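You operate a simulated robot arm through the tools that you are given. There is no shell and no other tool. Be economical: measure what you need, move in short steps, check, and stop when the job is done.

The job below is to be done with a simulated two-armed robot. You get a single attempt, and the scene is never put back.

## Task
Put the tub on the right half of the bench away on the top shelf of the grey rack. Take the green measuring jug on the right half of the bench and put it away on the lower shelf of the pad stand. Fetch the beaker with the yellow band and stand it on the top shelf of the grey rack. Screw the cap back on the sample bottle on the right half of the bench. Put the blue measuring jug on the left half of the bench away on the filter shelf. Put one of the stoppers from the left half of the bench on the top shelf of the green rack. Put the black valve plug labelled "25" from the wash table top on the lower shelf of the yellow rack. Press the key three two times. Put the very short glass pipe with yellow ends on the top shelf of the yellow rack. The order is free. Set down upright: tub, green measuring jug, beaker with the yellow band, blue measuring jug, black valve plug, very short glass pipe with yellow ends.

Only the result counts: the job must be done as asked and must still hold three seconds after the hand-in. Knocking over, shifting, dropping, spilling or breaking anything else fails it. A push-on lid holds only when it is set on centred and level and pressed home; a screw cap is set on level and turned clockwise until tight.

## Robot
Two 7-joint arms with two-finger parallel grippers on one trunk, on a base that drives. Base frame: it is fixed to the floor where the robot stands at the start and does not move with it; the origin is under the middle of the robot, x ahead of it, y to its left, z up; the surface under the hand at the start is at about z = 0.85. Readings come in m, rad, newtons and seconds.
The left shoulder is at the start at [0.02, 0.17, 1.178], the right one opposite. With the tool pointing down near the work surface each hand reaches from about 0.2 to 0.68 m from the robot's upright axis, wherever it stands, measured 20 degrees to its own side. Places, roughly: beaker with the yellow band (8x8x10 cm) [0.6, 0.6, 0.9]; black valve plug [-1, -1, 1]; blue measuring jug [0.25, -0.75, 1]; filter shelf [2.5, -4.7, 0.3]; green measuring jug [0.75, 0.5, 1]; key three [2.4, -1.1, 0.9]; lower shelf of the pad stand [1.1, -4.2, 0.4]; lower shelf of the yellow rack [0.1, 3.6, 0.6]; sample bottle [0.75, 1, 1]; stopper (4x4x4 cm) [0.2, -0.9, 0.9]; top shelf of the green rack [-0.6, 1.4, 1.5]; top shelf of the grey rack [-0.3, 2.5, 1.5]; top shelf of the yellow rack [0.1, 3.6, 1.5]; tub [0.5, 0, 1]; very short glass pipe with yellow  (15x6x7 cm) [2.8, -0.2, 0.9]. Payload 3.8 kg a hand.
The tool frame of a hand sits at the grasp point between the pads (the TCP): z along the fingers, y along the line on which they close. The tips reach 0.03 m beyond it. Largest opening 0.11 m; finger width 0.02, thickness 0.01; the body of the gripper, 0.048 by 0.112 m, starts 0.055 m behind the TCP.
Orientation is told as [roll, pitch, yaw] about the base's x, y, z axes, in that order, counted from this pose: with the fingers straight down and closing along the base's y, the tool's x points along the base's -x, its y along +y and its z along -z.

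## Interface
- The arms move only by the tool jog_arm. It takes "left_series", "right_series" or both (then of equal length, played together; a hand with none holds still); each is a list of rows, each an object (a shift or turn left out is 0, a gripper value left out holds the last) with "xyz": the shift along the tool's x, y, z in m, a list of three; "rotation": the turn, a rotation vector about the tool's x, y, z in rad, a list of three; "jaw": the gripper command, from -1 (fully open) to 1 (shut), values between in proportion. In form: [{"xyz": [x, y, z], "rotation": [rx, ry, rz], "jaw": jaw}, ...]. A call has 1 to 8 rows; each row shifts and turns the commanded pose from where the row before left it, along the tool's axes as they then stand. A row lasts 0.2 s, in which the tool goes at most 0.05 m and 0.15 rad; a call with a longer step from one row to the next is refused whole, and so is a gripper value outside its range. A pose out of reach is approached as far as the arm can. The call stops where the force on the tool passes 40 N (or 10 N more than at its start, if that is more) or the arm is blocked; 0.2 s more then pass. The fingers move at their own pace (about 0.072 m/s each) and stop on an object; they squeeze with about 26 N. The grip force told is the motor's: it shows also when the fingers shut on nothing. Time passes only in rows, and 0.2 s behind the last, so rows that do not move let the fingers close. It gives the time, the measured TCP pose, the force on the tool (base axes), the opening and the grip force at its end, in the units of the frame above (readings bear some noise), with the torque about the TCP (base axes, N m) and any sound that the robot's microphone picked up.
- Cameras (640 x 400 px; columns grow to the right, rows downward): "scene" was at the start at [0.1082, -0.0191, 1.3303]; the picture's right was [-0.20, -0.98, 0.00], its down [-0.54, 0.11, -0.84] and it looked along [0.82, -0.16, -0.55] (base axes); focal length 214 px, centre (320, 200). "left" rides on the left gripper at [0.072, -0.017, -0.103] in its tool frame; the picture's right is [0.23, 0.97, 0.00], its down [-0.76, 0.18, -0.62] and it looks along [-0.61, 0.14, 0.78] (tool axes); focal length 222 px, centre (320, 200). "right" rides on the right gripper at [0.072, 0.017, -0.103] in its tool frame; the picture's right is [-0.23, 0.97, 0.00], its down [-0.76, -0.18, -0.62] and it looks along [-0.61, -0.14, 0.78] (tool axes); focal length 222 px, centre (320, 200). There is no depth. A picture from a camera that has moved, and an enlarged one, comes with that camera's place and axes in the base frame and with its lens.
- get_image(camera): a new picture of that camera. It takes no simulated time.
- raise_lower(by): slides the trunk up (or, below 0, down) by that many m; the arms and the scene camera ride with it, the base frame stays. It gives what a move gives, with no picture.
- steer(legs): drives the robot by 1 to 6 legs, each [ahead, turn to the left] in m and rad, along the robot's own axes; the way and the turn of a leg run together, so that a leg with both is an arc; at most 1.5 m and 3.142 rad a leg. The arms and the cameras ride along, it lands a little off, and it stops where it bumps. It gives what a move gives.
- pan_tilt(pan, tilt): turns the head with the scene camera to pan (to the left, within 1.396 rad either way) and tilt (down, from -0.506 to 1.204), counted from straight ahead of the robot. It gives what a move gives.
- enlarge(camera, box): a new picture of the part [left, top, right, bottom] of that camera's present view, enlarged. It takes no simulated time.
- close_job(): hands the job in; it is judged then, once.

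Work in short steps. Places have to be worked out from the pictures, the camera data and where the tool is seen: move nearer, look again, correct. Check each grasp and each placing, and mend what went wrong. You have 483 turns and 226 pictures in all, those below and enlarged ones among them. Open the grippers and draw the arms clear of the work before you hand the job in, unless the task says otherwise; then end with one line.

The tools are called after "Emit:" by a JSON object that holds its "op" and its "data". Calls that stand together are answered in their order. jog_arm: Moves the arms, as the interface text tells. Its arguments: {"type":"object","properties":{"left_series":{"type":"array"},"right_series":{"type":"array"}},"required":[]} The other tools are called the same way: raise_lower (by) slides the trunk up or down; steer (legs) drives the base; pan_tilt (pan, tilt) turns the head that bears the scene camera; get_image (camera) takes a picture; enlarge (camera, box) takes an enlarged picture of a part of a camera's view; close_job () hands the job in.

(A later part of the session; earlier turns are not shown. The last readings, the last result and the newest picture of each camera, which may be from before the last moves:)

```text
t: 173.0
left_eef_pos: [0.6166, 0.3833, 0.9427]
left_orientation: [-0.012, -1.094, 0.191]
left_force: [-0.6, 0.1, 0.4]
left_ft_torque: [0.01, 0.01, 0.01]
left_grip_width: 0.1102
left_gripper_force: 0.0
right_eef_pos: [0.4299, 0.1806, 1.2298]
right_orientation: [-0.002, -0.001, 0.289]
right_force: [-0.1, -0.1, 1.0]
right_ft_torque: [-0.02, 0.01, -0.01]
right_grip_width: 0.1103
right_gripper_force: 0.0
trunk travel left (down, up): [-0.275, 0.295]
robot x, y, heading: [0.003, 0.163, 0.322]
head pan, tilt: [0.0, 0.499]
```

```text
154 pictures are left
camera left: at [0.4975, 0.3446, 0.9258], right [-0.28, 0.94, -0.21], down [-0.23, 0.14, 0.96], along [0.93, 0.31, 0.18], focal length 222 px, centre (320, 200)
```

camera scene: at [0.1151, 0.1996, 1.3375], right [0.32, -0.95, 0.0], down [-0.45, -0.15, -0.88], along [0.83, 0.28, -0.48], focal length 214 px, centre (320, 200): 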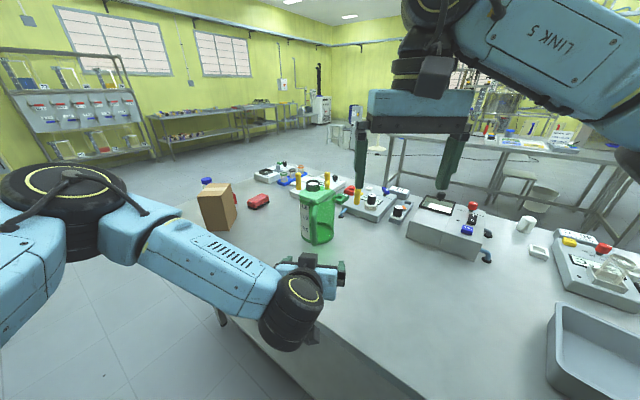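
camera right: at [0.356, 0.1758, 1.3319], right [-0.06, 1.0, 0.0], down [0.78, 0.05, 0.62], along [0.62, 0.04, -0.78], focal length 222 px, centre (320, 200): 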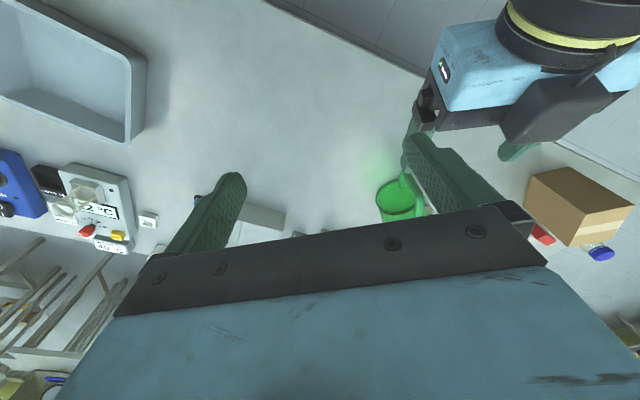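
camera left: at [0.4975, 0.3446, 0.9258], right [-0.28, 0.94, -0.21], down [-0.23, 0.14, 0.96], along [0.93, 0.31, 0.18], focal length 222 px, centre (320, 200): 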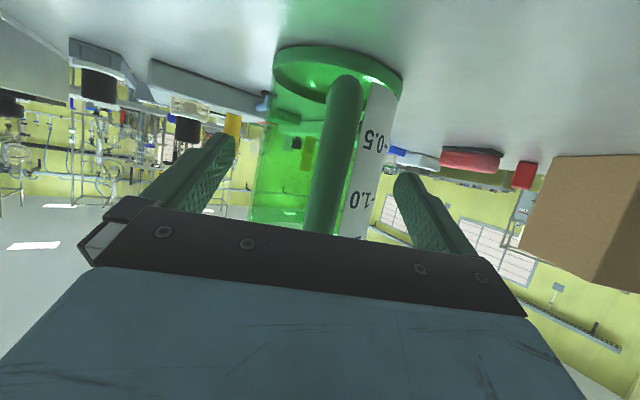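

The bar is right at the grasp point. Closing.

Emit:
{"op": "jog_arm", "data": {"left_series": [{"jaw": 1}, {}, {}, {}, {}, {}, {}]}}

Emit:
{"op": "jog_arm", "data": {"left_series": [{"xyz": [-0.018, 0, -0.009]}, {"xyz": [-0.009, 0, -0.0046]}, {}]}}

Emit:
{"op": "get_image", "data": {"camera": "left"}}

Emit:
{"op": "get_image", "data": {"camera": "scene"}}

```text
t: 174.6
left_eef_pos: [0.6181, 0.3844, 0.9428]
left_orientation: [-0.01, -1.095, 0.191]
left_force: [0.6, 0.3, -0.1]
left_ft_torque: [0.11, -0.02, -0.02]
left_grip_width: 0.0171
left_gripper_force: 26.2
right_eef_pos: [0.4305, 0.1805, 1.2291]
right_orientation: [-0.001, -0.002, 0.287]
right_force: [0.3, 0.5, -0.3]
right_ft_torque: [0.03, -0.01, 0.02]
right_grip_width: 0.11
right_gripper_force: 0.1
trunk travel left (down, up): [-0.275, 0.295]
robot x, y, heading: [0.0133, 0.1655, 0.327]
head pan, tilt: [0.0, 0.499]
```

```text
t: 175.4
left_eef_pos: [0.6176, 0.3822, 0.9726]
left_orientation: [-0.011, -1.094, 0.19]
left_force: [0.5, 0.2, -2.2]
left_ft_torque: [-0.01, 0.14, 0.0]
left_grip_width: 0.0171
left_gripper_force: 26.4
right_eef_pos: [0.4289, 0.1802, 1.2305]
right_orientation: [-0.003, -0.002, 0.288]
right_force: [0.1, 0.9, 1.0]
right_ft_torque: [-0.03, 0.01, -0.01]
right_grip_width: 0.1099
right_gripper_force: 0.2
trunk travel left (down, up): [-0.275, 0.295]
robot x, y, heading: [0.0064, 0.1664, 0.317]
head pan, tilt: [0.0, 0.499]
```

```text
153 pictures are left
camera left: at [0.4978, 0.3436, 0.956], right [-0.28, 0.94, -0.21], down [-0.23, 0.14, 0.96], along [0.93, 0.31, 0.18], focal length 222 px, centre (320, 200)
```

left: 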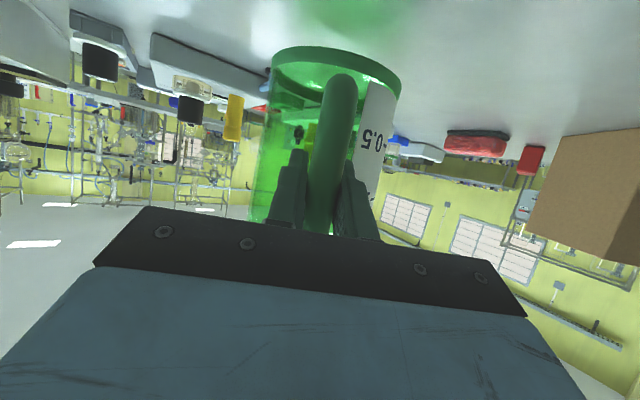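

```text
152 pictures are left
camera scene: at [0.1155, 0.1997, 1.3375], right [0.32, -0.95, 0.0], down [-0.45, -0.15, -0.88], along [0.83, 0.28, -0.48], focal length 214 px, centre (320, 200)
```

scene: 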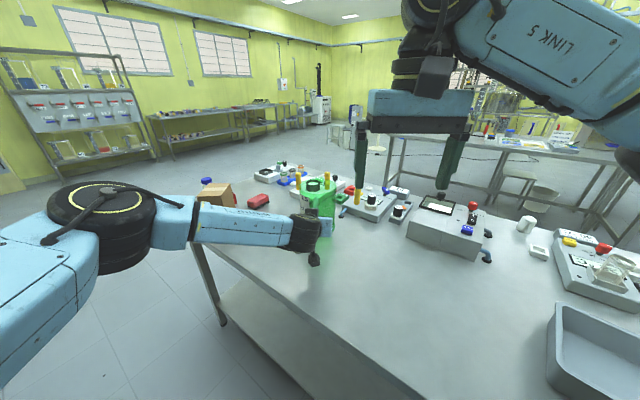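

The jug is light at about 2.5 N and held level. I'll lift it well clear and draw it in toward the body.

Emit:
{"op": "jog_arm", "data": {"left_series": [{"xyz": [-0.0355, 0, -0.0183]}, {"xyz": [-0.0355, 0, -0.0183]}, {"xyz": [-0.0355, 0, -0.0183]}, {"xyz": [-0.0355, 0, -0.0183]}, {"xyz": [0.0183, 0.01, -0.0356]}, {"xyz": [0.0183, 0.01, -0.0356]}, {"xyz": [0.0183, 0.01, -0.0356]}, {}]}}

Emit:
{"op": "pan_tilt", "data": {"pan": -1.2, "tilt": 0.5}}

Emit:
{"op": "get_image", "data": {"camera": "scene"}}

```text
t: 177.2
left_eef_pos: [0.4938, 0.3896, 1.1318]
left_orientation: [-0.011, -1.094, 0.189]
left_force: [0.0, 0.4, -1.2]
left_ft_torque: [-0.04, 0.14, 0.01]
left_grip_width: 0.0172
left_gripper_force: 26.2
right_eef_pos: [0.4306, 0.18, 1.2289]
right_orientation: [-0.003, 0.001, 0.288]
right_force: [-0.8, 0.8, -0.3]
right_ft_torque: [-0.03, -0.01, 0.0]
right_grip_width: 0.1099
right_gripper_force: 0.1
trunk travel left (down, up): [-0.275, 0.295]
robot x, y, heading: [0.0088, 0.165, 0.318]
head pan, tilt: [0.0, 0.499]
```

```text
t: 178.6
left_eef_pos: [0.4945, 0.389, 1.1317]
left_orientation: [-0.009, -1.095, 0.19]
left_force: [0.6, 0.1, -1.8]
left_ft_torque: [-0.02, 0.14, 0.06]
left_grip_width: 0.0174
left_gripper_force: 26.5
right_eef_pos: [0.4301, 0.1805, 1.2291]
right_orientation: [-0.001, -0.003, 0.289]
right_force: [1.1, -0.1, -0.3]
right_ft_torque: [-0.04, 0.02, -0.02]
right_grip_width: 0.11
right_gripper_force: 0.1
trunk travel left (down, up): [-0.275, 0.295]
robot x, y, heading: [0.0098, 0.167, 0.322]
head pan, tilt: [-1.201, 0.499]
```

```text
151 pictures are left
camera scene: at [0.0872, 0.101, 1.3375], right [-0.77, -0.64, 0.0], down [-0.31, 0.37, -0.88], along [0.56, -0.68, -0.48], focal length 214 px, centre (320, 200)
```

scene: 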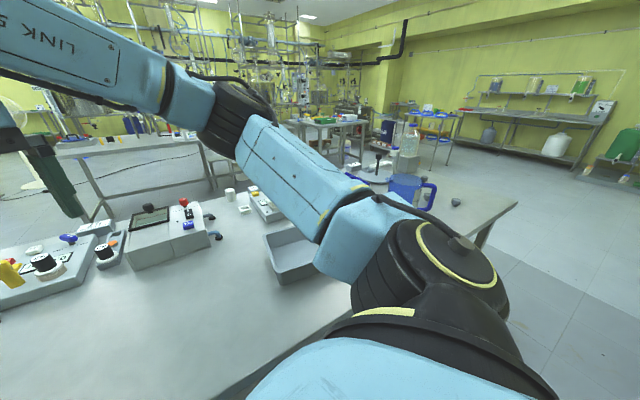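

The blue jug is near [0.32, -0.8] with its handle facing the bench front, and a stopper lies beyond it near the bench end. I'll raise the trunk, turn and drive along the aisle to look.

Emit:
{"op": "raise_lower", "data": {"by": 0.15}}

Emit:
{"op": "steer", "data": {"legs": [[0, -2.25], [0.5, 0]]}}

Emit:
{"op": "pan_tilt", "data": {"pan": 0, "tilt": 0.5}}

Emit:
{"op": "get_image", "data": {"camera": "scene"}}

```text
t: 180.3
left_eef_pos: [0.4942, 0.3904, 1.2804]
left_orientation: [-0.011, -1.096, 0.189]
left_force: [0.4, 0.0, -1.3]
left_ft_torque: [-0.07, 0.16, -0.01]
left_grip_width: 0.0172
left_gripper_force: 26.0
right_eef_pos: [0.4293, 0.1809, 1.3791]
right_orientation: [0.0, -0.002, 0.289]
right_force: [-0.4, 0.7, 0.5]
right_ft_torque: [-0.01, 0.02, 0.03]
right_grip_width: 0.1099
right_gripper_force: 0.1
trunk travel left (down, up): [-0.425, 0.145]
robot x, y, heading: [0.009, 0.166, 0.319]
head pan, tilt: [-1.201, 0.499]
```

```text
t: 188.5
left_eef_pos: [-0.2245, -0.8503, 1.2808]
left_orientation: [-0.011, -1.093, -1.982]
left_force: [0.5, 0.0, -1.7]
left_ft_torque: [0.13, -0.05, 0.05]
left_grip_width: 0.0171
left_gripper_force: 26.2
right_eef_pos: [-0.3609, -0.6795, 1.3789]
right_orientation: [-0.003, -0.001, -1.885]
right_force: [0.6, -0.2, 0.7]
right_ft_torque: [0.0, 0.01, 0.03]
right_grip_width: 0.11
right_gripper_force: 0.0
trunk travel left (down, up): [-0.425, 0.145]
robot x, y, heading: [-0.1354, -0.3242, -1.856]
head pan, tilt: [-1.201, 0.499]
```

```text
t: 189.9
left_eef_pos: [-0.2241, -0.8503, 1.2813]
left_orientation: [-0.01, -1.093, -1.984]
left_force: [-1.0, 0.5, -1.5]
left_ft_torque: [0.15, -0.06, 0.01]
left_grip_width: 0.0169
left_gripper_force: 26.3
right_eef_pos: [-0.361, -0.6793, 1.3795]
right_orientation: [-0.002, -0.003, -1.883]
right_force: [0.4, -0.7, 0.1]
right_ft_torque: [-0.03, -0.01, 0.0]
right_grip_width: 0.1099
right_gripper_force: 0.0
trunk travel left (down, up): [-0.425, 0.145]
robot x, y, heading: [-0.1355, -0.323, -1.851]
head pan, tilt: [0.0, 0.499]
```

```text
150 pictures are left
camera scene: at [-0.1655, -0.4338, 1.4875], right [-0.96, 0.28, 0.0], down [0.13, 0.46, -0.88], along [-0.24, -0.84, -0.48], focal length 214 px, centre (320, 200)
```

scene: 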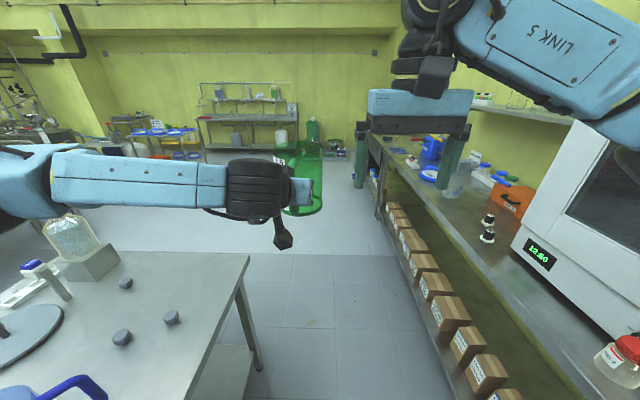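

I see three grey stoppers near the bench end at about [0.16, -0.95], [0.28, -0.92] and [0.36, -1.14], and black plugs on the wash table to the right. I'll drive on and turn to face the blue jug.

Emit:
{"op": "steer", "data": {"legs": [[0.36, 0], [0, 1.68]]}}

Emit:
{"op": "pan_tilt", "data": {"pan": -0.2, "tilt": 0.75}}

Emit:
{"op": "get_image", "data": {"camera": "scene"}}

```text
t: 196.3
left_eef_pos: [0.2933, -0.725, 1.2816]
left_orientation: [-0.01, -1.093, -0.327]
left_force: [0.3, 0.7, -1.4]
left_ft_torque: [0.03, 0.16, 0.0]
left_grip_width: 0.0172
left_gripper_force: 26.0
right_eef_pos: [0.1338, -0.8745, 1.3802]
right_orientation: [-0.001, -0.002, -0.227]
right_force: [-0.3, 0.1, -0.5]
right_ft_torque: [-0.04, -0.02, 0.01]
right_grip_width: 0.1102
right_gripper_force: 0.1
trunk travel left (down, up): [-0.425, 0.145]
robot x, y, heading: [-0.2374, -0.6793, -0.196]
head pan, tilt: [0.0, 0.499]
```

```text
t: 197.1
left_eef_pos: [0.292, -0.724, 1.2809]
left_orientation: [-0.01, -1.094, -0.326]
left_force: [-0.4, -0.2, -2.2]
left_ft_torque: [0.01, 0.14, 0.02]
left_grip_width: 0.0171
left_gripper_force: 25.9
right_eef_pos: [0.1332, -0.8742, 1.3798]
right_orientation: [-0.001, -0.001, -0.228]
right_force: [0.6, 0.1, 0.7]
right_ft_torque: [0.01, 0.01, 0.0]
right_grip_width: 0.1099
right_gripper_force: 0.0
trunk travel left (down, up): [-0.425, 0.145]
robot x, y, heading: [-0.2408, -0.6785, -0.191]
head pan, tilt: [-0.201, 0.75]
```

```text
149 pictures are left
camera scene: at [-0.1421, -0.7169, 1.4656], right [-0.39, -0.92, 0.0], down [-0.63, 0.26, -0.73], along [0.68, -0.28, -0.68], focal length 214 px, centre (320, 200)
```

scene: 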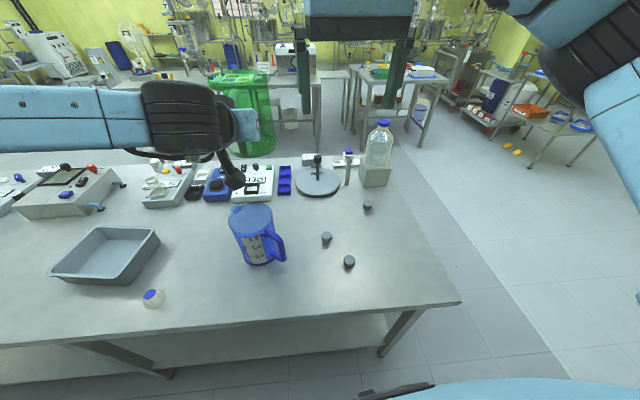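

Emit:
{"op": "enlarge", "data": {"camera": "scene", "box": [210, 190, 370, 290]}}

```text
4.00 times, centred on (290, 240) of scene
camera zoom: at [-0.1421, -0.7169, 1.4656], right [-0.39, -0.92, 0.0], down [-0.63, 0.26, -0.73], along [0.68, -0.28, -0.68], focal length 858 px, centre (440, 40)
```

zoom: 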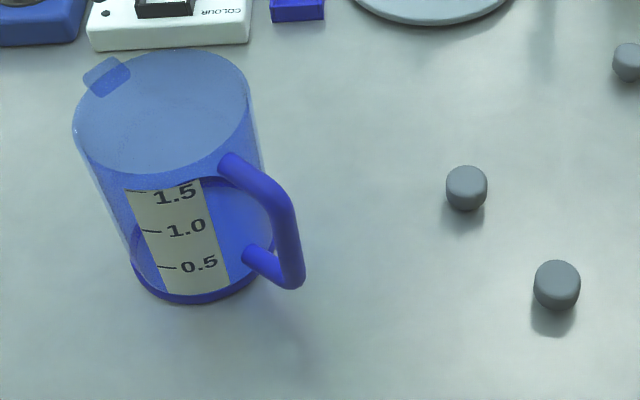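

The blue jug is empty. Its axis is at [0.306, -0.686], height 0.175, with the handle bar at [0.236, -0.752], so I need to approach at about yaw 0.75. I'll reposition further along the aisle for a natural right-hand approach.

Emit:
{"op": "steer", "data": {"legs": [[0, -1.74], [0.342, 0], [0, 2.28]]}}

Emit:
{"op": "raise_lower", "data": {"by": -0.15}}

Emit:
{"op": "pan_tilt", "data": {"pan": 0, "tilt": 0.65}}

Emit:
{"op": "get_image", "data": {"camera": "scene"}}

```text
t: 209.2
left_eef_pos: [0.091, -0.7315, 1.2802]
left_orientation: [-0.01, -1.094, 0.285]
left_force: [-0.2, -0.9, -2.2]
left_ft_torque: [-0.04, 0.17, -0.01]
left_grip_width: 0.0172
left_gripper_force: 25.7
right_eef_pos: [0.0486, -0.9474, 1.3807]
right_orientation: [-0.001, -0.002, 0.381]
right_force: [-0.1, -0.2, -0.9]
right_ft_torque: [0.04, 0.01, -0.03]
right_grip_width: 0.1098
right_gripper_force: 0.0
trunk travel left (down, up): [-0.425, 0.145]
robot x, y, heading: [-0.3693, -1.0025, 0.414]
head pan, tilt: [-0.201, 0.75]
```

```text
t: 210.9
left_eef_pos: [0.093, -0.7329, 1.132]
left_orientation: [-0.011, -1.094, 0.284]
left_force: [-0.2, -0.2, -2.2]
left_ft_torque: [-0.04, 0.18, -0.01]
left_grip_width: 0.0172
left_gripper_force: 26.1
right_eef_pos: [0.0481, -0.9463, 1.2291]
right_orientation: [-0.001, -0.002, 0.38]
right_force: [-0.4, -0.8, -0.1]
right_ft_torque: [-0.01, -0.01, 0.02]
right_grip_width: 0.1098
right_gripper_force: 0.1
trunk travel left (down, up): [-0.275, 0.295]
robot x, y, heading: [-0.3701, -1.0034, 0.412]
head pan, tilt: [-0.201, 0.75]
```

```text
t: 211.7
left_eef_pos: [0.0931, -0.7329, 1.1306]
left_orientation: [-0.011, -1.093, 0.283]
left_force: [0.3, -0.1, -1.8]
left_ft_torque: [-0.05, 0.18, -0.01]
left_grip_width: 0.0173
left_gripper_force: 25.5
right_eef_pos: [0.0492, -0.9478, 1.2298]
right_orientation: [0.0, 0.0, 0.38]
right_force: [-0.1, -0.2, 0.7]
right_ft_torque: [-0.01, 0.05, -0.01]
right_grip_width: 0.1101
right_gripper_force: 0.1
trunk travel left (down, up): [-0.275, 0.295]
robot x, y, heading: [-0.3715, -1.0008, 0.42]
head pan, tilt: [0.0, 0.649]
```

```text
147 pictures are left
camera scene: at [-0.2704, -0.9591, 1.3241], right [0.4, -0.92, 0.0], down [-0.55, -0.24, -0.8], along [0.73, 0.32, -0.6], focal length 214 px, centre (320, 200)
```

scene: 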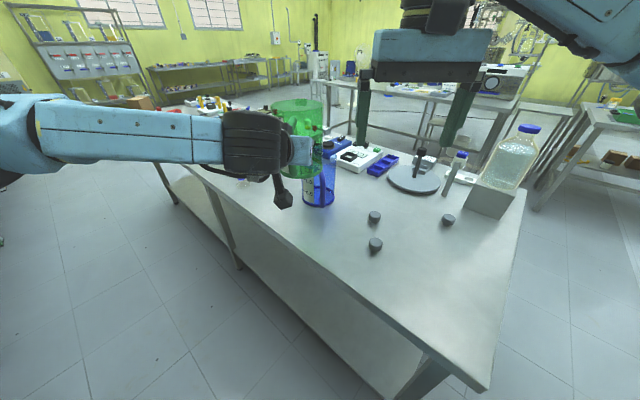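

The green jug hangs just above the blue one, so I'll raise it and move it to the left before continuing.

Emit:
{"op": "jog_arm", "data": {"left_series": [{"xyz": [-0.0355, 0, -0.0183]}, {"xyz": [-0.0355, 0, -0.0183]}, {"xyz": [-0.0355, 0, -0.0183]}, {"xyz": [0, 0.045, 0]}, {"xyz": [0, 0.045, 0]}, {"xyz": [0, 0.045, 0]}, {"xyz": [0, 0.045, 0]}], "right_series": [{"rotation": [0, -0.15, 0]}, {"rotation": [0, -0.15, 0]}, {"rotation": [0, -0.15, 0]}, {"rotation": [0, -0.15, 0]}, {"rotation": [0, -0.15, 0]}, {"rotation": [0, -0.15, 0]}, {"rotation": [0, -0.15, 0]}]}}

Emit:
{"op": "get_image", "data": {"camera": "scene"}}

```text
t: 213.3
left_eef_pos: [0.0408, -0.5579, 1.2485]
left_orientation: [-0.011, -1.094, 0.282]
left_force: [-0.3, 0.2, -2.0]
left_ft_torque: [-0.05, 0.14, 0.0]
left_grip_width: 0.0172
left_gripper_force: 26.1
right_eef_pos: [0.0485, -0.9461, 1.2305]
right_orientation: [-0.004, -1.054, 0.384]
right_force: [0.2, 0.4, -0.5]
right_ft_torque: [-0.01, 0.0, -0.01]
right_grip_width: 0.1102
right_gripper_force: 0.0
trunk travel left (down, up): [-0.275, 0.295]
robot x, y, heading: [-0.3695, -1.001, 0.418]
head pan, tilt: [0.0, 0.649]
```

```text
146 pictures are left
camera scene: at [-0.271, -0.9584, 1.3241], right [0.4, -0.92, 0.0], down [-0.55, -0.24, -0.8], along [0.73, 0.32, -0.6], focal length 214 px, centre (320, 200)
```

scene: 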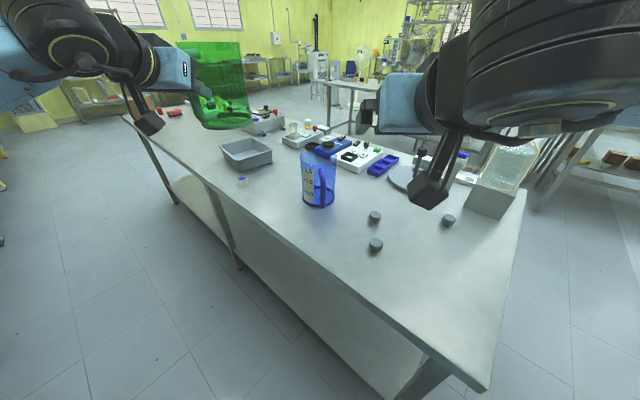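

The blue jug is clear now. I'll yaw the right hand slightly and lower it to about 0.10 m in front of the handle.

Emit:
{"op": "jog_arm", "data": {"right_series": [{"rotation": [-0.087, 0, -0.05]}, {"rotation": [-0.087, 0, -0.05]}, {}]}}

Emit:
{"op": "jog_arm", "data": {"right_series": [{"xyz": [0.0209, 0.0074, 0.0353]}, {"xyz": [0.0209, 0.0074, 0.0353]}, {"xyz": [0.0209, 0.0074, 0.0353]}, {"xyz": [0.0209, 0.0074, 0.0353]}, {"xyz": [0.0209, 0.0074, 0.0353]}, {"xyz": [0.0209, 0.0074, 0.0353]}, {"xyz": [0.0209, 0.0074, 0.0353]}]}}

Emit:
{"op": "get_image", "data": {"camera": "right"}}

```text
t: 214.1
left_eef_pos: [0.0429, -0.5578, 1.248]
left_orientation: [-0.012, -1.096, 0.284]
left_force: [-0.9, 0.2, -2.6]
left_ft_torque: [-0.06, 0.15, 0.02]
left_grip_width: 0.0171
left_gripper_force: 26.0
right_eef_pos: [0.0469, -0.9468, 1.2297]
right_orientation: [-0.005, -1.051, 0.588]
right_force: [0.4, 0.0, 0.5]
right_ft_torque: [0.02, -0.02, -0.02]
right_grip_width: 0.1101
right_gripper_force: 0.0
trunk travel left (down, up): [-0.275, 0.295]
robot x, y, heading: [-0.367, -1.0, 0.417]
head pan, tilt: [0.0, 0.649]
```

```text
t: 215.7
left_eef_pos: [0.0424, -0.5596, 1.2484]
left_orientation: [-0.01, -1.094, 0.284]
left_force: [0.0, -0.1, -2.1]
left_ft_torque: [-0.06, 0.16, -0.03]
left_grip_width: 0.0171
left_gripper_force: 26.2
right_eef_pos: [0.1384, -0.8271, 0.9824]
right_orientation: [-0.005, -1.052, 0.587]
right_force: [0.3, 0.2, 0.2]
right_ft_torque: [0.01, 0.01, 0.01]
right_grip_width: 0.1103
right_gripper_force: 0.1
trunk travel left (down, up): [-0.275, 0.295]
robot x, y, heading: [-0.3689, -1.0015, 0.419]
head pan, tilt: [0.0, 0.649]
```

```text
145 pictures are left
camera right: at [0.025, -0.8823, 0.9704], right [-0.44, 0.88, 0.2], down [-0.04, -0.24, 0.97], along [0.9, 0.42, 0.14], focal length 222 px, centre (320, 200)
```

right: 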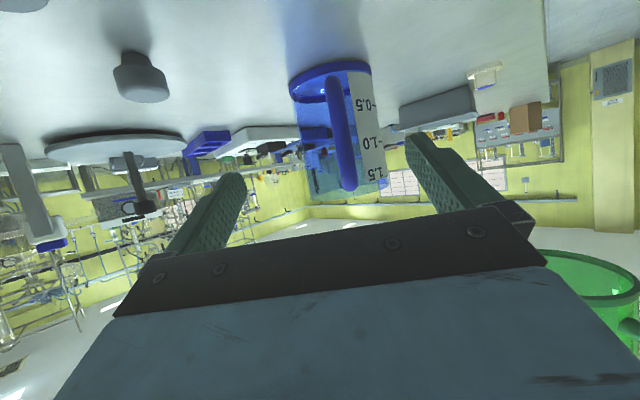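

The handle bar is ahead and slightly left. I'll align and get closer before the final approach.

Emit:
{"op": "jog_arm", "data": {"right_series": [{"xyz": [0.0028, 0.006, 0.0304]}, {"xyz": [0.0028, 0.006, 0.0304]}, {}]}}

Emit:
{"op": "get_image", "data": {"camera": "right"}}

```text
t: 216.5
left_eef_pos: [0.0418, -0.5597, 1.2483]
left_orientation: [-0.012, -1.093, 0.283]
left_force: [-0.4, 0.4, -0.5]
left_ft_torque: [-0.06, 0.15, 0.0]
left_grip_width: 0.0172
left_gripper_force: 26.5
right_eef_pos: [0.1745, -0.7892, 0.9456]
right_orientation: [-0.004, -1.05, 0.585]
right_force: [-0.6, -0.4, 0.4]
right_ft_torque: [-0.01, 0.01, 0.0]
right_grip_width: 0.1101
right_gripper_force: 0.0
trunk travel left (down, up): [-0.275, 0.295]
robot x, y, heading: [-0.3696, -0.9991, 0.418]
head pan, tilt: [0.0, 0.649]
```

```text
144 pictures are left
camera right: at [0.0597, -0.8453, 0.9327], right [-0.44, 0.88, 0.2], down [-0.04, -0.24, 0.97], along [0.9, 0.42, 0.14], focal length 222 px, centre (320, 200)
```

right: 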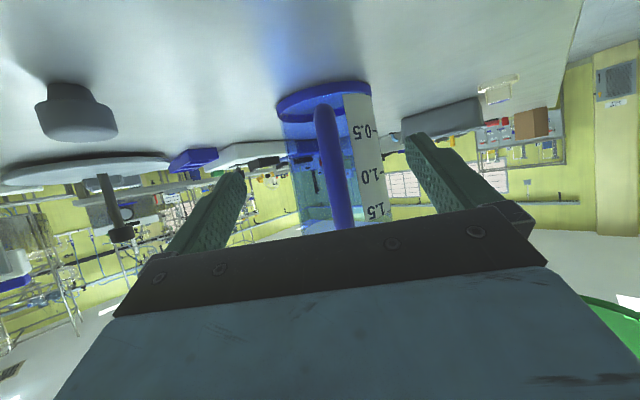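

Laterally centred. Advancing 4.5 cm and checking.

Emit:
{"op": "jog_arm", "data": {"right_series": [{"xyz": [-0.011, 0.0005, 0.0195]}, {"xyz": [-0.011, 0.0005, 0.0195]}, {}]}}

Emit:
{"op": "get_image", "data": {"camera": "right"}}

```text
t: 217.3
left_eef_pos: [0.0423, -0.5586, 1.2477]
left_orientation: [-0.01, -1.093, 0.282]
left_force: [-0.2, 0.0, -1.8]
left_ft_torque: [-0.06, 0.21, 0.03]
left_grip_width: 0.0172
left_gripper_force: 26.0
right_eef_pos: [0.2081, -0.7634, 0.9471]
right_orientation: [-0.004, -1.051, 0.585]
right_force: [-1.2, -0.4, -0.2]
right_ft_torque: [-0.03, 0.03, -0.03]
right_grip_width: 0.1099
right_gripper_force: 0.1
trunk travel left (down, up): [-0.275, 0.295]
robot x, y, heading: [-0.3676, -0.9997, 0.414]
head pan, tilt: [0.0, 0.649]
```

```text
143 pictures are left
camera right: at [0.0951, -0.8194, 0.9342], right [-0.44, 0.88, 0.2], down [-0.04, -0.24, 0.97], along [0.9, 0.42, 0.14], focal length 222 px, centre (320, 200)
```

right: 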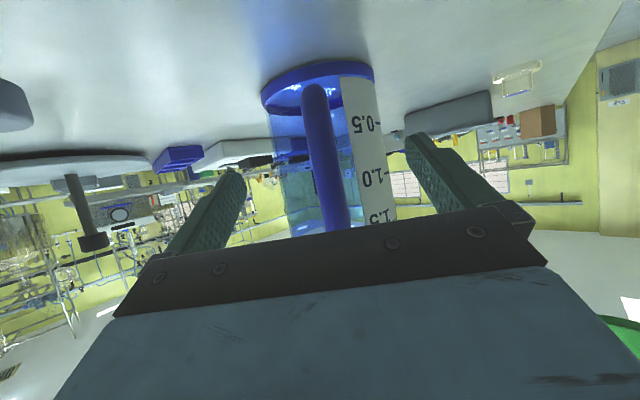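

About 1.3 cm more, then close.

Emit:
{"op": "jog_arm", "data": {"right_series": [{"xyz": [-0.0064, 0.002, 0.0113]}, {"jaw": 1}, {}, {}, {}, {}, {}]}}

Emit:
{"op": "jog_arm", "data": {"right_series": [{"xyz": [-0.0174, 0, -0.0099]}, {"xyz": [-0.0087, 0, -0.005]}, {}]}}

Emit:
{"op": "get_image", "data": {"camera": "right"}}

```text
t: 218.9
left_eef_pos: [0.0412, -0.5579, 1.2493]
left_orientation: [-0.01, -1.094, 0.285]
left_force: [-0.4, 0.6, -2.4]
left_ft_torque: [-0.02, 0.15, 0.01]
left_grip_width: 0.0173
left_gripper_force: 25.9
right_eef_pos: [0.2185, -0.7563, 0.9466]
right_orientation: [-0.003, -1.05, 0.583]
right_force: [0.2, -0.1, 0.5]
right_ft_torque: [0.06, 0.03, 0.01]
right_grip_width: 0.0174
right_gripper_force: 26.3
trunk travel left (down, up): [-0.275, 0.295]
robot x, y, heading: [-0.3675, -1.0002, 0.417]
head pan, tilt: [0.0, 0.649]
```

```text
t: 219.7
left_eef_pos: [0.0422, -0.5576, 1.2483]
left_orientation: [-0.011, -1.092, 0.284]
left_force: [-0.1, 0.8, -2.6]
left_ft_torque: [-0.07, 0.17, 0.04]
left_grip_width: 0.0173
left_gripper_force: 26.0
right_eef_pos: [0.2209, -0.7547, 0.977]
right_orientation: [-0.004, -1.05, 0.586]
right_force: [0.0, 0.6, -2.3]
right_ft_torque: [-0.09, 0.16, -0.03]
right_grip_width: 0.0173
right_gripper_force: 26.2
trunk travel left (down, up): [-0.275, 0.295]
robot x, y, heading: [-0.3682, -1.001, 0.419]
head pan, tilt: [0.0, 0.649]
```

```text
142 pictures are left
camera right: at [0.1068, -0.8099, 0.964], right [-0.44, 0.88, 0.19], down [-0.04, -0.24, 0.97], along [0.9, 0.42, 0.14], focal length 222 px, centre (320, 200)
```

right: 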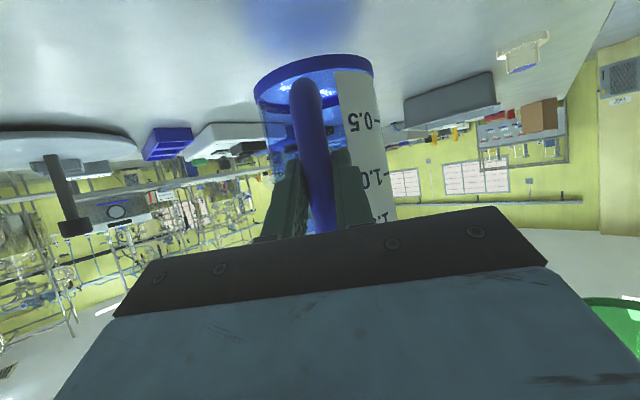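

Both jugs are held level. I'll lift the blue one and draw it in, then look toward the pad stand and filter shelf.

Emit:
{"op": "jog_arm", "data": {"right_series": [{"xyz": [-0.0348, 0, -0.0198]}, {"xyz": [-0.0348, 0, -0.0198]}, {"xyz": [-0.0348, 0, -0.0198]}, {"xyz": [-0.0348, 0, -0.0198]}, {"xyz": [-0.0348, 0, -0.0198]}, {"xyz": [0.0198, -0.015, -0.0348]}, {"xyz": [0.0198, -0.015, -0.0348]}, {"xyz": [0.0198, -0.015, -0.0348]}]}}

Emit:
{"op": "pan_tilt", "data": {"pan": -1.39, "tilt": 0.2}}

Emit:
{"op": "get_image", "data": {"camera": "scene"}}

```text
t: 221.5
left_eef_pos: [0.0418, -0.5597, 1.2469]
left_orientation: [-0.009, -1.094, 0.282]
left_force: [-0.9, -0.4, -2.3]
left_ft_torque: [-0.04, 0.16, -0.01]
left_grip_width: 0.0172
left_gripper_force: 26.1
right_eef_pos: [0.144, -0.8579, 1.1774]
right_orientation: [-0.003, -1.051, 0.584]
right_force: [0.0, -0.9, -1.3]
right_ft_torque: [-0.13, 0.14, 0.0]
right_grip_width: 0.0176
right_gripper_force: 25.3
trunk travel left (down, up): [-0.275, 0.295]
robot x, y, heading: [-0.3703, -1.003, 0.413]
head pan, tilt: [0.0, 0.649]
```

```text
t: 223.0
left_eef_pos: [0.0412, -0.5586, 1.2489]
left_orientation: [-0.01, -1.093, 0.286]
left_force: [-0.2, 0.5, -2.6]
left_ft_torque: [-0.07, 0.12, -0.03]
left_grip_width: 0.0172
left_gripper_force: 26.3
right_eef_pos: [0.1437, -0.8561, 1.1766]
right_orientation: [-0.004, -1.05, 0.585]
right_force: [-0.7, -0.1, -2.2]
right_ft_torque: [-0.1, 0.15, 0.01]
right_grip_width: 0.0173
right_gripper_force: 25.8
trunk travel left (down, up): [-0.275, 0.295]
robot x, y, heading: [-0.3703, -1.0016, 0.411]
head pan, tilt: [-1.389, 0.201]
```

```text
141 pictures are left
camera scene: at [-0.2973, -1.0709, 1.3651], right [-0.83, -0.56, 0.0], down [-0.11, 0.16, -0.98], along [0.55, -0.81, -0.2], focal length 214 px, centre (320, 200)
```

scene: 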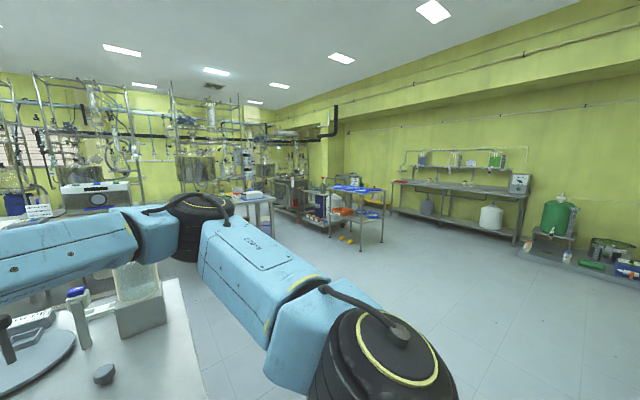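

The pad stand is the two-level table with blue trays at about 2.3 m along the room axis, and the filter shelf is further left along the same line. I'll raise the trunk so the jugs clear everything, turn, and drive out of the aisle.

Emit:
{"op": "raise_lower", "data": {"by": 0.25}}

Emit:
{"op": "steer", "data": {"legs": [[0, -2.234], [1.0, 0], [0, 0.75]]}}

Emit:
{"op": "pan_tilt", "data": {"pan": 0, "tilt": 0.4}}

Emit:
{"op": "get_image", "data": {"camera": "scene"}}

```text
t: 225.6
left_eef_pos: [0.0418, -0.5578, 1.4972]
left_orientation: [-0.01, -1.091, 0.284]
left_force: [0.1, 0.5, -2.3]
left_ft_torque: [-0.07, 0.2, -0.01]
left_grip_width: 0.0173
left_gripper_force: 26.2
right_eef_pos: [0.1434, -0.8564, 1.4259]
right_orientation: [-0.003, -1.049, 0.584]
right_force: [-0.8, -0.4, -2.4]
right_ft_torque: [-0.11, 0.1, 0.0]
right_grip_width: 0.0176
right_gripper_force: 25.7
trunk travel left (down, up): [-0.525, 0.045]
robot x, y, heading: [-0.3714, -0.9998, 0.413]
head pan, tilt: [-1.389, 0.201]
```

```text
t: 238.0
left_eef_pos: [-0.1226, -2.322, 1.4969]
left_orientation: [-0.01, -1.091, -1.185]
left_force: [-0.3, -0.1, -1.3]
left_ft_torque: [0.11, 0.06, 0.0]
left_grip_width: 0.0172
left_gripper_force: 25.8
right_eef_pos: [-0.4085, -2.4564, 1.4255]
right_orientation: [-0.006, -1.051, -0.883]
right_force: [0.0, 0.0, -1.6]
right_ft_torque: [0.13, 0.12, 0.01]
right_grip_width: 0.0175
right_gripper_force: 26.3
trunk travel left (down, up): [-0.525, 0.045]
robot x, y, heading: [-0.6028, -1.9615, -1.055]
head pan, tilt: [-1.389, 0.201]
```

```text
t: 239.5
left_eef_pos: [-0.1225, -2.3234, 1.498]
left_orientation: [-0.012, -1.094, -1.186]
left_force: [-0.4, 0.1, -2.2]
left_ft_torque: [0.11, 0.1, 0.01]
left_grip_width: 0.0174
left_gripper_force: 25.8
right_eef_pos: [-0.4082, -2.4546, 1.4267]
right_orientation: [-0.004, -1.051, -0.884]
right_force: [0.1, 0.0, -1.8]
right_ft_torque: [0.12, 0.11, 0.0]
right_grip_width: 0.0175
right_gripper_force: 26.1
trunk travel left (down, up): [-0.525, 0.045]
robot x, y, heading: [-0.6057, -1.96, -1.059]
head pan, tilt: [0.0, 0.4]
```

```text
140 pictures are left
camera scene: at [-0.5477, -2.0607, 1.5966], right [-0.87, -0.49, 0.0], down [-0.19, 0.34, -0.92], along [0.46, -0.8, -0.39], focal length 214 px, centre (320, 200)
```

scene: 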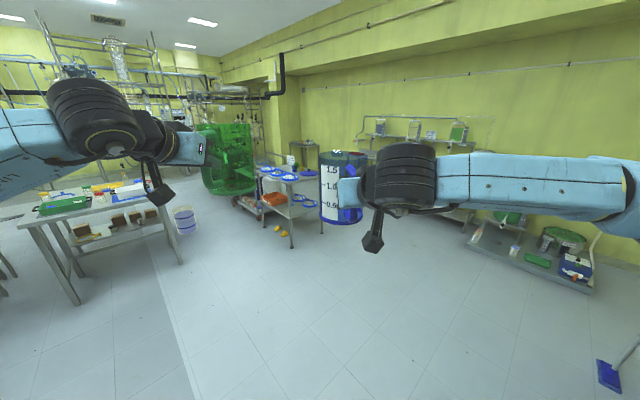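

The pad stand is ahead between the jugs. Driving 1.5 m toward it to look more closely.

Emit:
{"op": "steer", "data": {"legs": [[0, 0.1], [1.5, 0]]}}

Emit:
{"op": "pan_tilt", "data": {"pan": 0, "tilt": 0.5}}

Emit:
{"op": "get_image", "data": {"camera": "scene"}}

```text
t: 247.6
left_eef_pos: [0.7797, -3.514, 1.4983]
left_orientation: [-0.01, -1.093, -1.093]
left_force: [0.9, -0.2, -1.5]
left_ft_torque: [0.15, 0.11, 0.03]
left_grip_width: 0.0172
left_gripper_force: 25.6
right_eef_pos: [0.5064, -3.6719, 1.4256]
right_orientation: [-0.004, -1.051, -0.791]
right_force: [0.5, -0.2, -2.1]
right_ft_torque: [0.15, 0.14, -0.02]
right_grip_width: 0.0176
right_gripper_force: 26.1
trunk travel left (down, up): [-0.525, 0.045]
robot x, y, heading: [0.2641, -3.196, -0.963]
head pan, tilt: [0.0, 0.4]
```

```text
t: 248.2
left_eef_pos: [0.779, -3.5143, 1.4969]
left_orientation: [-0.01, -1.093, -1.093]
left_force: [0.2, -0.4, -1.9]
left_ft_torque: [0.1, 0.09, 0.02]
left_grip_width: 0.0172
left_gripper_force: 25.8
right_eef_pos: [0.5065, -3.6715, 1.4264]
right_orientation: [-0.003, -1.049, -0.791]
right_force: [0.0, -0.7, -2.6]
right_ft_torque: [0.13, 0.16, 0.01]
right_grip_width: 0.0173
right_gripper_force: 25.7
trunk travel left (down, up): [-0.525, 0.045]
robot x, y, heading: [0.2686, -3.194, -0.965]
head pan, tilt: [0.0, 0.499]
```

```text
139 pictures are left
camera scene: at [0.3305, -3.2893, 1.5875], right [-0.82, -0.57, 0.0], down [-0.27, 0.39, -0.88], along [0.5, -0.72, -0.48], focal length 214 px, centre (320, 200)
```

scene: 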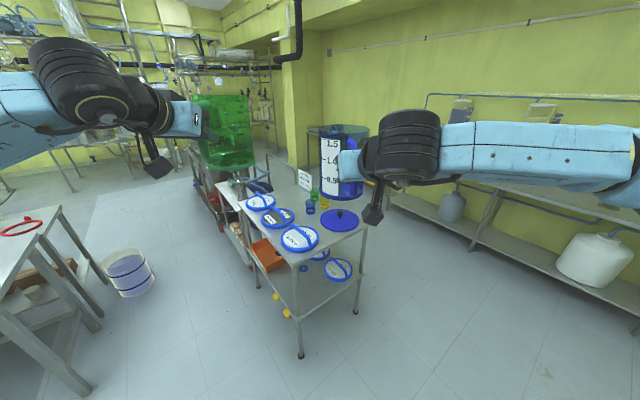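

The pad stand's top is at z about 0.80 and its lower shelf about 0.42. Corners are near [0.872, -3.836] and [0.685, -4.305], with its length along the room axis. I'll zoom in for free space on the lower shelf.

Emit:
{"op": "enlarge", "data": {"camera": "scene", "box": [210, 180, 390, 340]}}

```text
2.50 times, centred on (300, 260) of scene
camera zoom: at [0.3305, -3.2893, 1.5875], right [-0.82, -0.57, 0.0], down [-0.27, 0.39, -0.88], along [0.5, -0.72, -0.48], focal length 536 px, centre (370, 50)
```

zoom: 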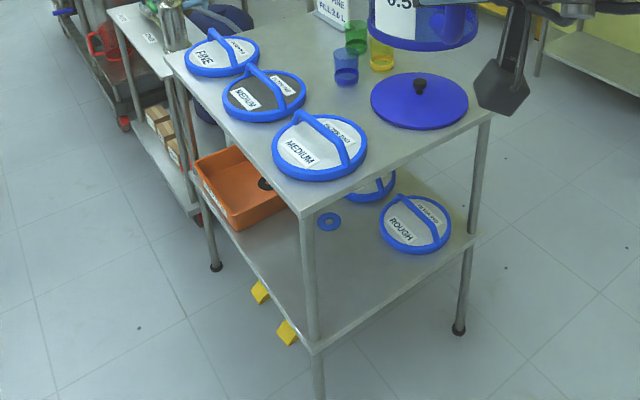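

There is free space at the near corner of the lower shelf, around [0.95, -3.98]. I'll first raise and retract the right hand, then drive to face that end at about (0.27, -4.0), heading -0.31.

Emit:
{"op": "jog_arm", "data": {"right_series": [{"xyz": [-0.0348, 0, -0.0198]}, {"xyz": [-0.0348, 0, -0.0198]}, {"xyz": [-0.0348, 0, -0.0198]}, {"xyz": [-0.0348, 0, -0.0198]}, {"xyz": [0.0198, -0.02, -0.0348]}, {"xyz": [0.0198, -0.02, -0.0348]}, {"xyz": [0.0198, -0.02, -0.0348]}]}}

Emit:
{"op": "steer", "data": {"legs": [[0, -0.6], [0.78, 0], [0, 1.26]]}}

Emit:
{"op": "pan_tilt", "data": {"pan": 0.25, "tilt": 0.8}}

Emit:
{"op": "get_image", "data": {"camera": "scene"}}

```text
t: 249.8
left_eef_pos: [0.778, -3.5126, 1.4983]
left_orientation: [-0.007, -1.096, -1.095]
left_force: [0.0, 0.8, -2.2]
left_ft_torque: [0.13, 0.08, 0.01]
left_grip_width: 0.0172
left_gripper_force: 26.0
right_eef_pos: [0.3774, -3.6261, 1.5861]
right_orientation: [-0.006, -1.051, -0.791]
right_force: [-1.0, -0.6, -1.6]
right_ft_torque: [0.13, 0.11, -0.02]
right_grip_width: 0.0176
right_gripper_force: 26.2
trunk travel left (down, up): [-0.525, 0.045]
robot x, y, heading: [0.2647, -3.1948, -0.962]
head pan, tilt: [0.0, 0.499]
```

```text
t: 258.9
left_eef_pos: [0.8732, -3.8765, 1.4982]
left_orientation: [-0.011, -1.093, -0.365]
left_force: [-0.2, -0.1, -2.8]
left_ft_torque: [0.04, 0.13, 0.03]
left_grip_width: 0.0172
left_gripper_force: 25.7
right_eef_pos: [0.6492, -4.2272, 1.5847]
right_orientation: [-0.006, -1.05, -0.066]
right_force: [0.1, 0.4, -2.5]
right_ft_torque: [0.05, 0.2, 0.05]
right_grip_width: 0.0175
right_gripper_force: 25.5
trunk travel left (down, up): [-0.525, 0.045]
robot x, y, heading: [0.2777, -3.9786, -0.236]
head pan, tilt: [0.0, 0.499]
```

```text
t: 259.7
left_eef_pos: [0.8728, -3.8765, 1.498]
left_orientation: [-0.009, -1.092, -0.366]
left_force: [0.5, -0.2, -2.0]
left_ft_torque: [0.05, 0.14, -0.01]
left_grip_width: 0.0173
left_gripper_force: 25.9
right_eef_pos: [0.6492, -4.2271, 1.5859]
right_orientation: [-0.004, -1.05, -0.064]
right_force: [-1.1, 0.3, -2.1]
right_ft_torque: [0.04, 0.2, -0.02]
right_grip_width: 0.0173
right_gripper_force: 26.3
trunk travel left (down, up): [-0.525, 0.045]
robot x, y, heading: [0.2752, -3.9783, -0.231]
head pan, tilt: [0.25, 0.799]
```

```text
137 pictures are left
camera scene: at [0.3794, -3.9851, 1.5616], right [0.01, -1.0, 0.0], down [-0.72, -0.01, -0.7], along [0.7, 0.01, -0.72], focal length 214 px, centre (320, 200)
```

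scene: 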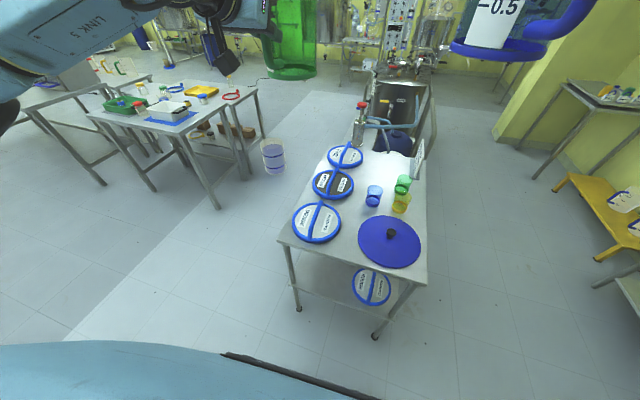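

Table corners confirm the estimate. I'll back off 0.28 m, lower the trunk fully, then lower the left arm to shelf height outside the table.

Emit:
{"op": "steer", "data": {"legs": [[-0.3, 0]]}}

Emit:
{"op": "raise_lower", "data": {"by": -0.525}}

Emit:
{"op": "jog_arm", "data": {"left_series": [{"xyz": [0.0355, -0.02, 0.0183]}, {"xyz": [0.0355, -0.02, 0.0183]}, {"xyz": [0.0355, -0.02, 0.0183]}, {"xyz": [0.0355, -0.02, 0.0183]}, {"xyz": [0.0355, 0, 0.0183]}, {"xyz": [0.0355, 0, 0.0183]}, {"xyz": [0.0355, 0, 0.0183]}, {"xyz": [0.0355, 0, 0.0183]}]}}

Emit:
{"op": "get_image", "data": {"camera": "scene"}}

```text
t: 261.8
left_eef_pos: [0.5802, -3.8077, 1.4986]
left_orientation: [-0.01, -1.093, -0.369]
left_force: [-0.1, -0.6, -2.4]
left_ft_torque: [0.07, 0.17, 0.01]
left_grip_width: 0.0172
left_gripper_force: 26.6
right_eef_pos: [0.3558, -4.1566, 1.5853]
right_orientation: [-0.004, -1.049, -0.066]
right_force: [0.0, 0.2, -1.7]
right_ft_torque: [0.01, 0.15, 0.01]
right_grip_width: 0.0177
right_gripper_force: 25.9
trunk travel left (down, up): [-0.525, 0.045]
robot x, y, heading: [-0.0171, -3.9087, -0.235]
head pan, tilt: [0.25, 0.799]
```

```text
refused: -0.525 is not a number from -0.4 to 0.4
```

```text
t: 263.6
left_eef_pos: [0.55, -3.8792, 1.2593]
left_orientation: [-0.011, -1.092, -0.369]
left_force: [-0.4, 0.4, -2.0]
left_ft_torque: [0.03, 0.13, 0.0]
left_grip_width: 0.0175
left_gripper_force: 26.0
left hand out of reach, approached as far as the arm can: row 7, 8
right_eef_pos: [0.3558, -4.1579, 1.5851]
right_orientation: [-0.003, -1.047, -0.067]
right_force: [-0.1, -0.6, -1.4]
right_ft_torque: [-0.02, 0.2, 0.0]
right_grip_width: 0.0175
right_gripper_force: 26.0
trunk travel left (down, up): [-0.525, 0.045]
robot x, y, heading: [-0.0158, -3.9091, -0.239]
head pan, tilt: [0.25, 0.799]
```

```text
136 pictures are left
camera scene: at [0.0864, -3.9147, 1.5615], right [0.01, -1.0, 0.0], down [-0.72, -0.01, -0.7], along [0.7, 0.01, -0.72], focal length 214 px, centre (320, 200)
```

scene: 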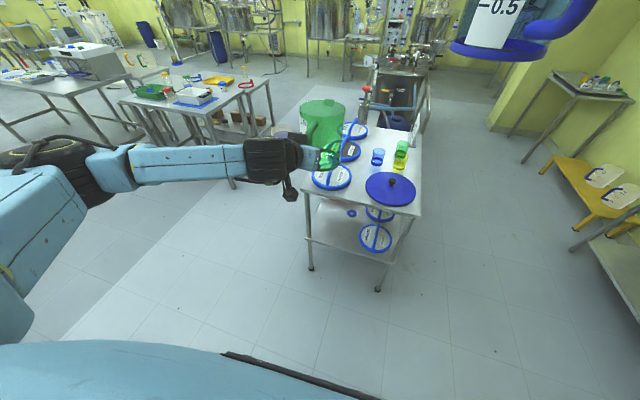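

The arm can't reach lower at this short extension. I'll lower the trunk in two steps and back off a bit more so the arm can extend further forward.

Emit:
{"op": "steer", "data": {"legs": [[-0.15, 0]]}}

Emit:
{"op": "raise_lower", "data": {"by": -0.4}}

Emit:
{"op": "raise_lower", "data": {"by": -0.122}}

Emit:
{"op": "jog_arm", "data": {"left_series": [{"xyz": [-0.02, 0, 0.0389]}, {"xyz": [-0.02, 0, 0.0389]}, {"xyz": [-0.02, 0, 0.0389]}, {"xyz": [0.0355, 0, 0.0183]}, {"xyz": [0.0355, 0, 0.0183]}, {"xyz": [0.0355, 0, 0.0183]}, {"xyz": [0.0355, 0, 0.0183]}]}}

```text
t: 264.9
left_eef_pos: [0.4083, -3.8458, 1.2602]
left_orientation: [-0.011, -1.092, -0.372]
left_force: [0.3, -0.7, -2.7]
left_ft_torque: [0.05, 0.12, 0.03]
left_grip_width: 0.0174
left_gripper_force: 26.0
right_eef_pos: [0.213, -4.1242, 1.5843]
right_orientation: [-0.004, -1.049, -0.072]
right_force: [-0.6, 0.1, -2.1]
right_ft_torque: [0.02, 0.18, 0.0]
right_grip_width: 0.0175
right_gripper_force: 26.4
trunk travel left (down, up): [-0.525, 0.045]
robot x, y, heading: [-0.1583, -3.8746, -0.244]
head pan, tilt: [0.25, 0.799]
```

```text
t: 268.8
left_eef_pos: [0.4073, -3.8466, 0.8606]
left_orientation: [-0.009, -1.092, -0.37]
left_force: [0.3, -0.3, -2.2]
left_ft_torque: [0.06, 0.19, -0.04]
left_grip_width: 0.0174
left_gripper_force: 26.2
right_eef_pos: [0.212, -4.1238, 1.1851]
right_orientation: [-0.003, -1.05, -0.07]
right_force: [0.7, 0.4, -1.9]
right_ft_torque: [0.01, 0.16, 0.03]
right_grip_width: 0.0172
right_gripper_force: 26.3
trunk travel left (down, up): [-0.125, 0.445]
robot x, y, heading: [-0.1584, -3.8742, -0.236]
head pan, tilt: [0.25, 0.799]
```

```text
t: 270.3
left_eef_pos: [0.4066, -3.8474, 0.7384]
left_orientation: [-0.011, -1.094, -0.372]
left_force: [0.8, -0.5, -2.7]
left_ft_torque: [0.04, 0.14, -0.04]
left_grip_width: 0.0175
left_gripper_force: 25.8
right_eef_pos: [0.2121, -4.1251, 1.0617]
right_orientation: [-0.004, -1.048, -0.07]
right_force: [0.0, 0.8, -1.5]
right_ft_torque: [0.04, 0.16, 0.0]
right_grip_width: 0.0175
right_gripper_force: 26.2
trunk travel left (down, up): [-0.003, 0.567]
robot x, y, heading: [-0.1567, -3.8782, -0.24]
head pan, tilt: [0.25, 0.799]
```

```text
t: 271.9
left_eef_pos: [0.528, -3.8952, 0.6752]
left_orientation: [-0.009, -1.089, -0.373]
left_force: [-0.9, 0.4, -1.8]
left_ft_torque: [0.04, 0.13, -0.03]
left_grip_width: 0.0175
left_gripper_force: 26.3
left hand out of reach, approached as far as the arm can: row 5, 6, 7
right_eef_pos: [0.2118, -4.1239, 1.0619]
right_orientation: [-0.004, -1.048, -0.067]
right_force: [0.3, -0.2, -1.9]
right_ft_torque: [0.01, 0.17, -0.01]
right_grip_width: 0.0176
right_gripper_force: 26.2
trunk travel left (down, up): [-0.003, 0.567]
robot x, y, heading: [-0.159, -3.8741, -0.242]
head pan, tilt: [0.25, 0.799]
```

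At this pitch the wrist won't go lower. I'll steepen the hand by about 0.5 rad, which tilts the empty jug forward. Pressing its front edge on the shelf will then rotate it upright in the grip. First I'll test how low the hand gets.

Emit:
{"op": "jog_arm", "data": {"left_series": [{"rotation": [0, 0.13, 0]}, {"rotation": [0, 0.13, 0]}, {"rotation": [0, 0.13, 0]}, {"rotation": [0, 0.13, 0]}, {"xyz": [0.0216, 0, 0.0336]}, {"xyz": [0.0216, 0, 0.0336]}, {"xyz": [0.0216, 0, 0.0336]}, {}]}}

Emit:
{"op": "get_image", "data": {"camera": "scene"}}

```text
t: 273.7
left_eef_pos: [0.5257, -3.8938, 0.5558]
left_orientation: [-0.005, -0.572, -0.38]
left_force: [-0.2, -0.5, -1.3]
left_ft_torque: [0.01, 0.11, -0.01]
left_grip_width: 0.0174
left_gripper_force: 26.3
right_eef_pos: [0.2123, -4.1239, 1.0614]
right_orientation: [-0.003, -1.048, -0.071]
right_force: [-0.3, 0.1, -2.5]
right_ft_torque: [0.0, 0.17, 0.04]
right_grip_width: 0.0178
right_gripper_force: 26.0
trunk travel left (down, up): [-0.003, 0.567]
robot x, y, heading: [-0.1562, -3.8748, -0.242]
head pan, tilt: [0.25, 0.799]
```

```text
135 pictures are left
camera scene: at [-0.0565, -3.8805, 1.0395], right [0.01, -1.0, 0.0], down [-0.72, -0.01, -0.7], along [0.7, 0.01, -0.72], focal length 214 px, centre (320, 200)
```

scene: 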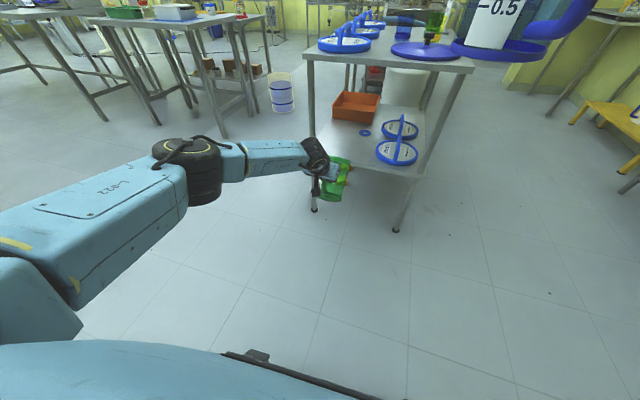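

That works. Tilt must be modest to clear the tabletop edge, so I'll test the lowest reach at pitch about -0.75.

Emit:
{"op": "jog_arm", "data": {"left_series": [{"rotation": [0, -0.09, 0]}, {"rotation": [0, -0.09, 0]}, {"xyz": [0.0137, 0, 0.0146]}, {"xyz": [0.0137, 0, 0.0146]}, {"xyz": [0.0137, 0, 0.0146]}, {}]}}

```text
t: 275.1
left_eef_pos: [0.527, -3.8922, 0.4947]
left_orientation: [-0.006, -0.753, -0.377]
left_force: [0.3, 0.0, -1.9]
left_ft_torque: [0.02, 0.13, 0.0]
left_grip_width: 0.0172
left_gripper_force: 26.0
right_eef_pos: [0.2117, -4.1246, 1.062]
right_orientation: [-0.003, -1.049, -0.07]
right_force: [0.1, 0.4, -2.5]
right_ft_torque: [0.05, 0.17, 0.0]
right_grip_width: 0.0176
right_gripper_force: 26.4
trunk travel left (down, up): [-0.003, 0.567]
robot x, y, heading: [-0.1587, -3.8722, -0.237]
head pan, tilt: [0.25, 0.799]
```

It reached 0.495 easily. Trying a flatter -0.92 at about z 0.51.

Emit:
{"op": "jog_arm", "data": {"left_series": [{"xyz": [-0.0137, 0, -0.0146]}, {"rotation": [0, -0.085, 0]}, {"rotation": [0, -0.085, 0]}, {}]}}

```text
t: 276.1
left_eef_pos: [0.5272, -3.8934, 0.5147]
left_orientation: [-0.009, -0.925, -0.373]
left_force: [-0.1, -0.9, -3.2]
left_ft_torque: [0.06, 0.17, -0.02]
left_grip_width: 0.0173
left_gripper_force: 25.4
right_eef_pos: [0.2122, -4.1241, 1.0619]
right_orientation: [-0.004, -1.049, -0.069]
right_force: [-0.3, 0.3, -1.2]
right_ft_torque: [0.03, 0.2, -0.02]
right_grip_width: 0.0174
right_gripper_force: 26.5
trunk travel left (down, up): [-0.003, 0.567]
robot x, y, heading: [-0.1571, -3.8782, -0.243]
head pan, tilt: [0.25, 0.799]
```

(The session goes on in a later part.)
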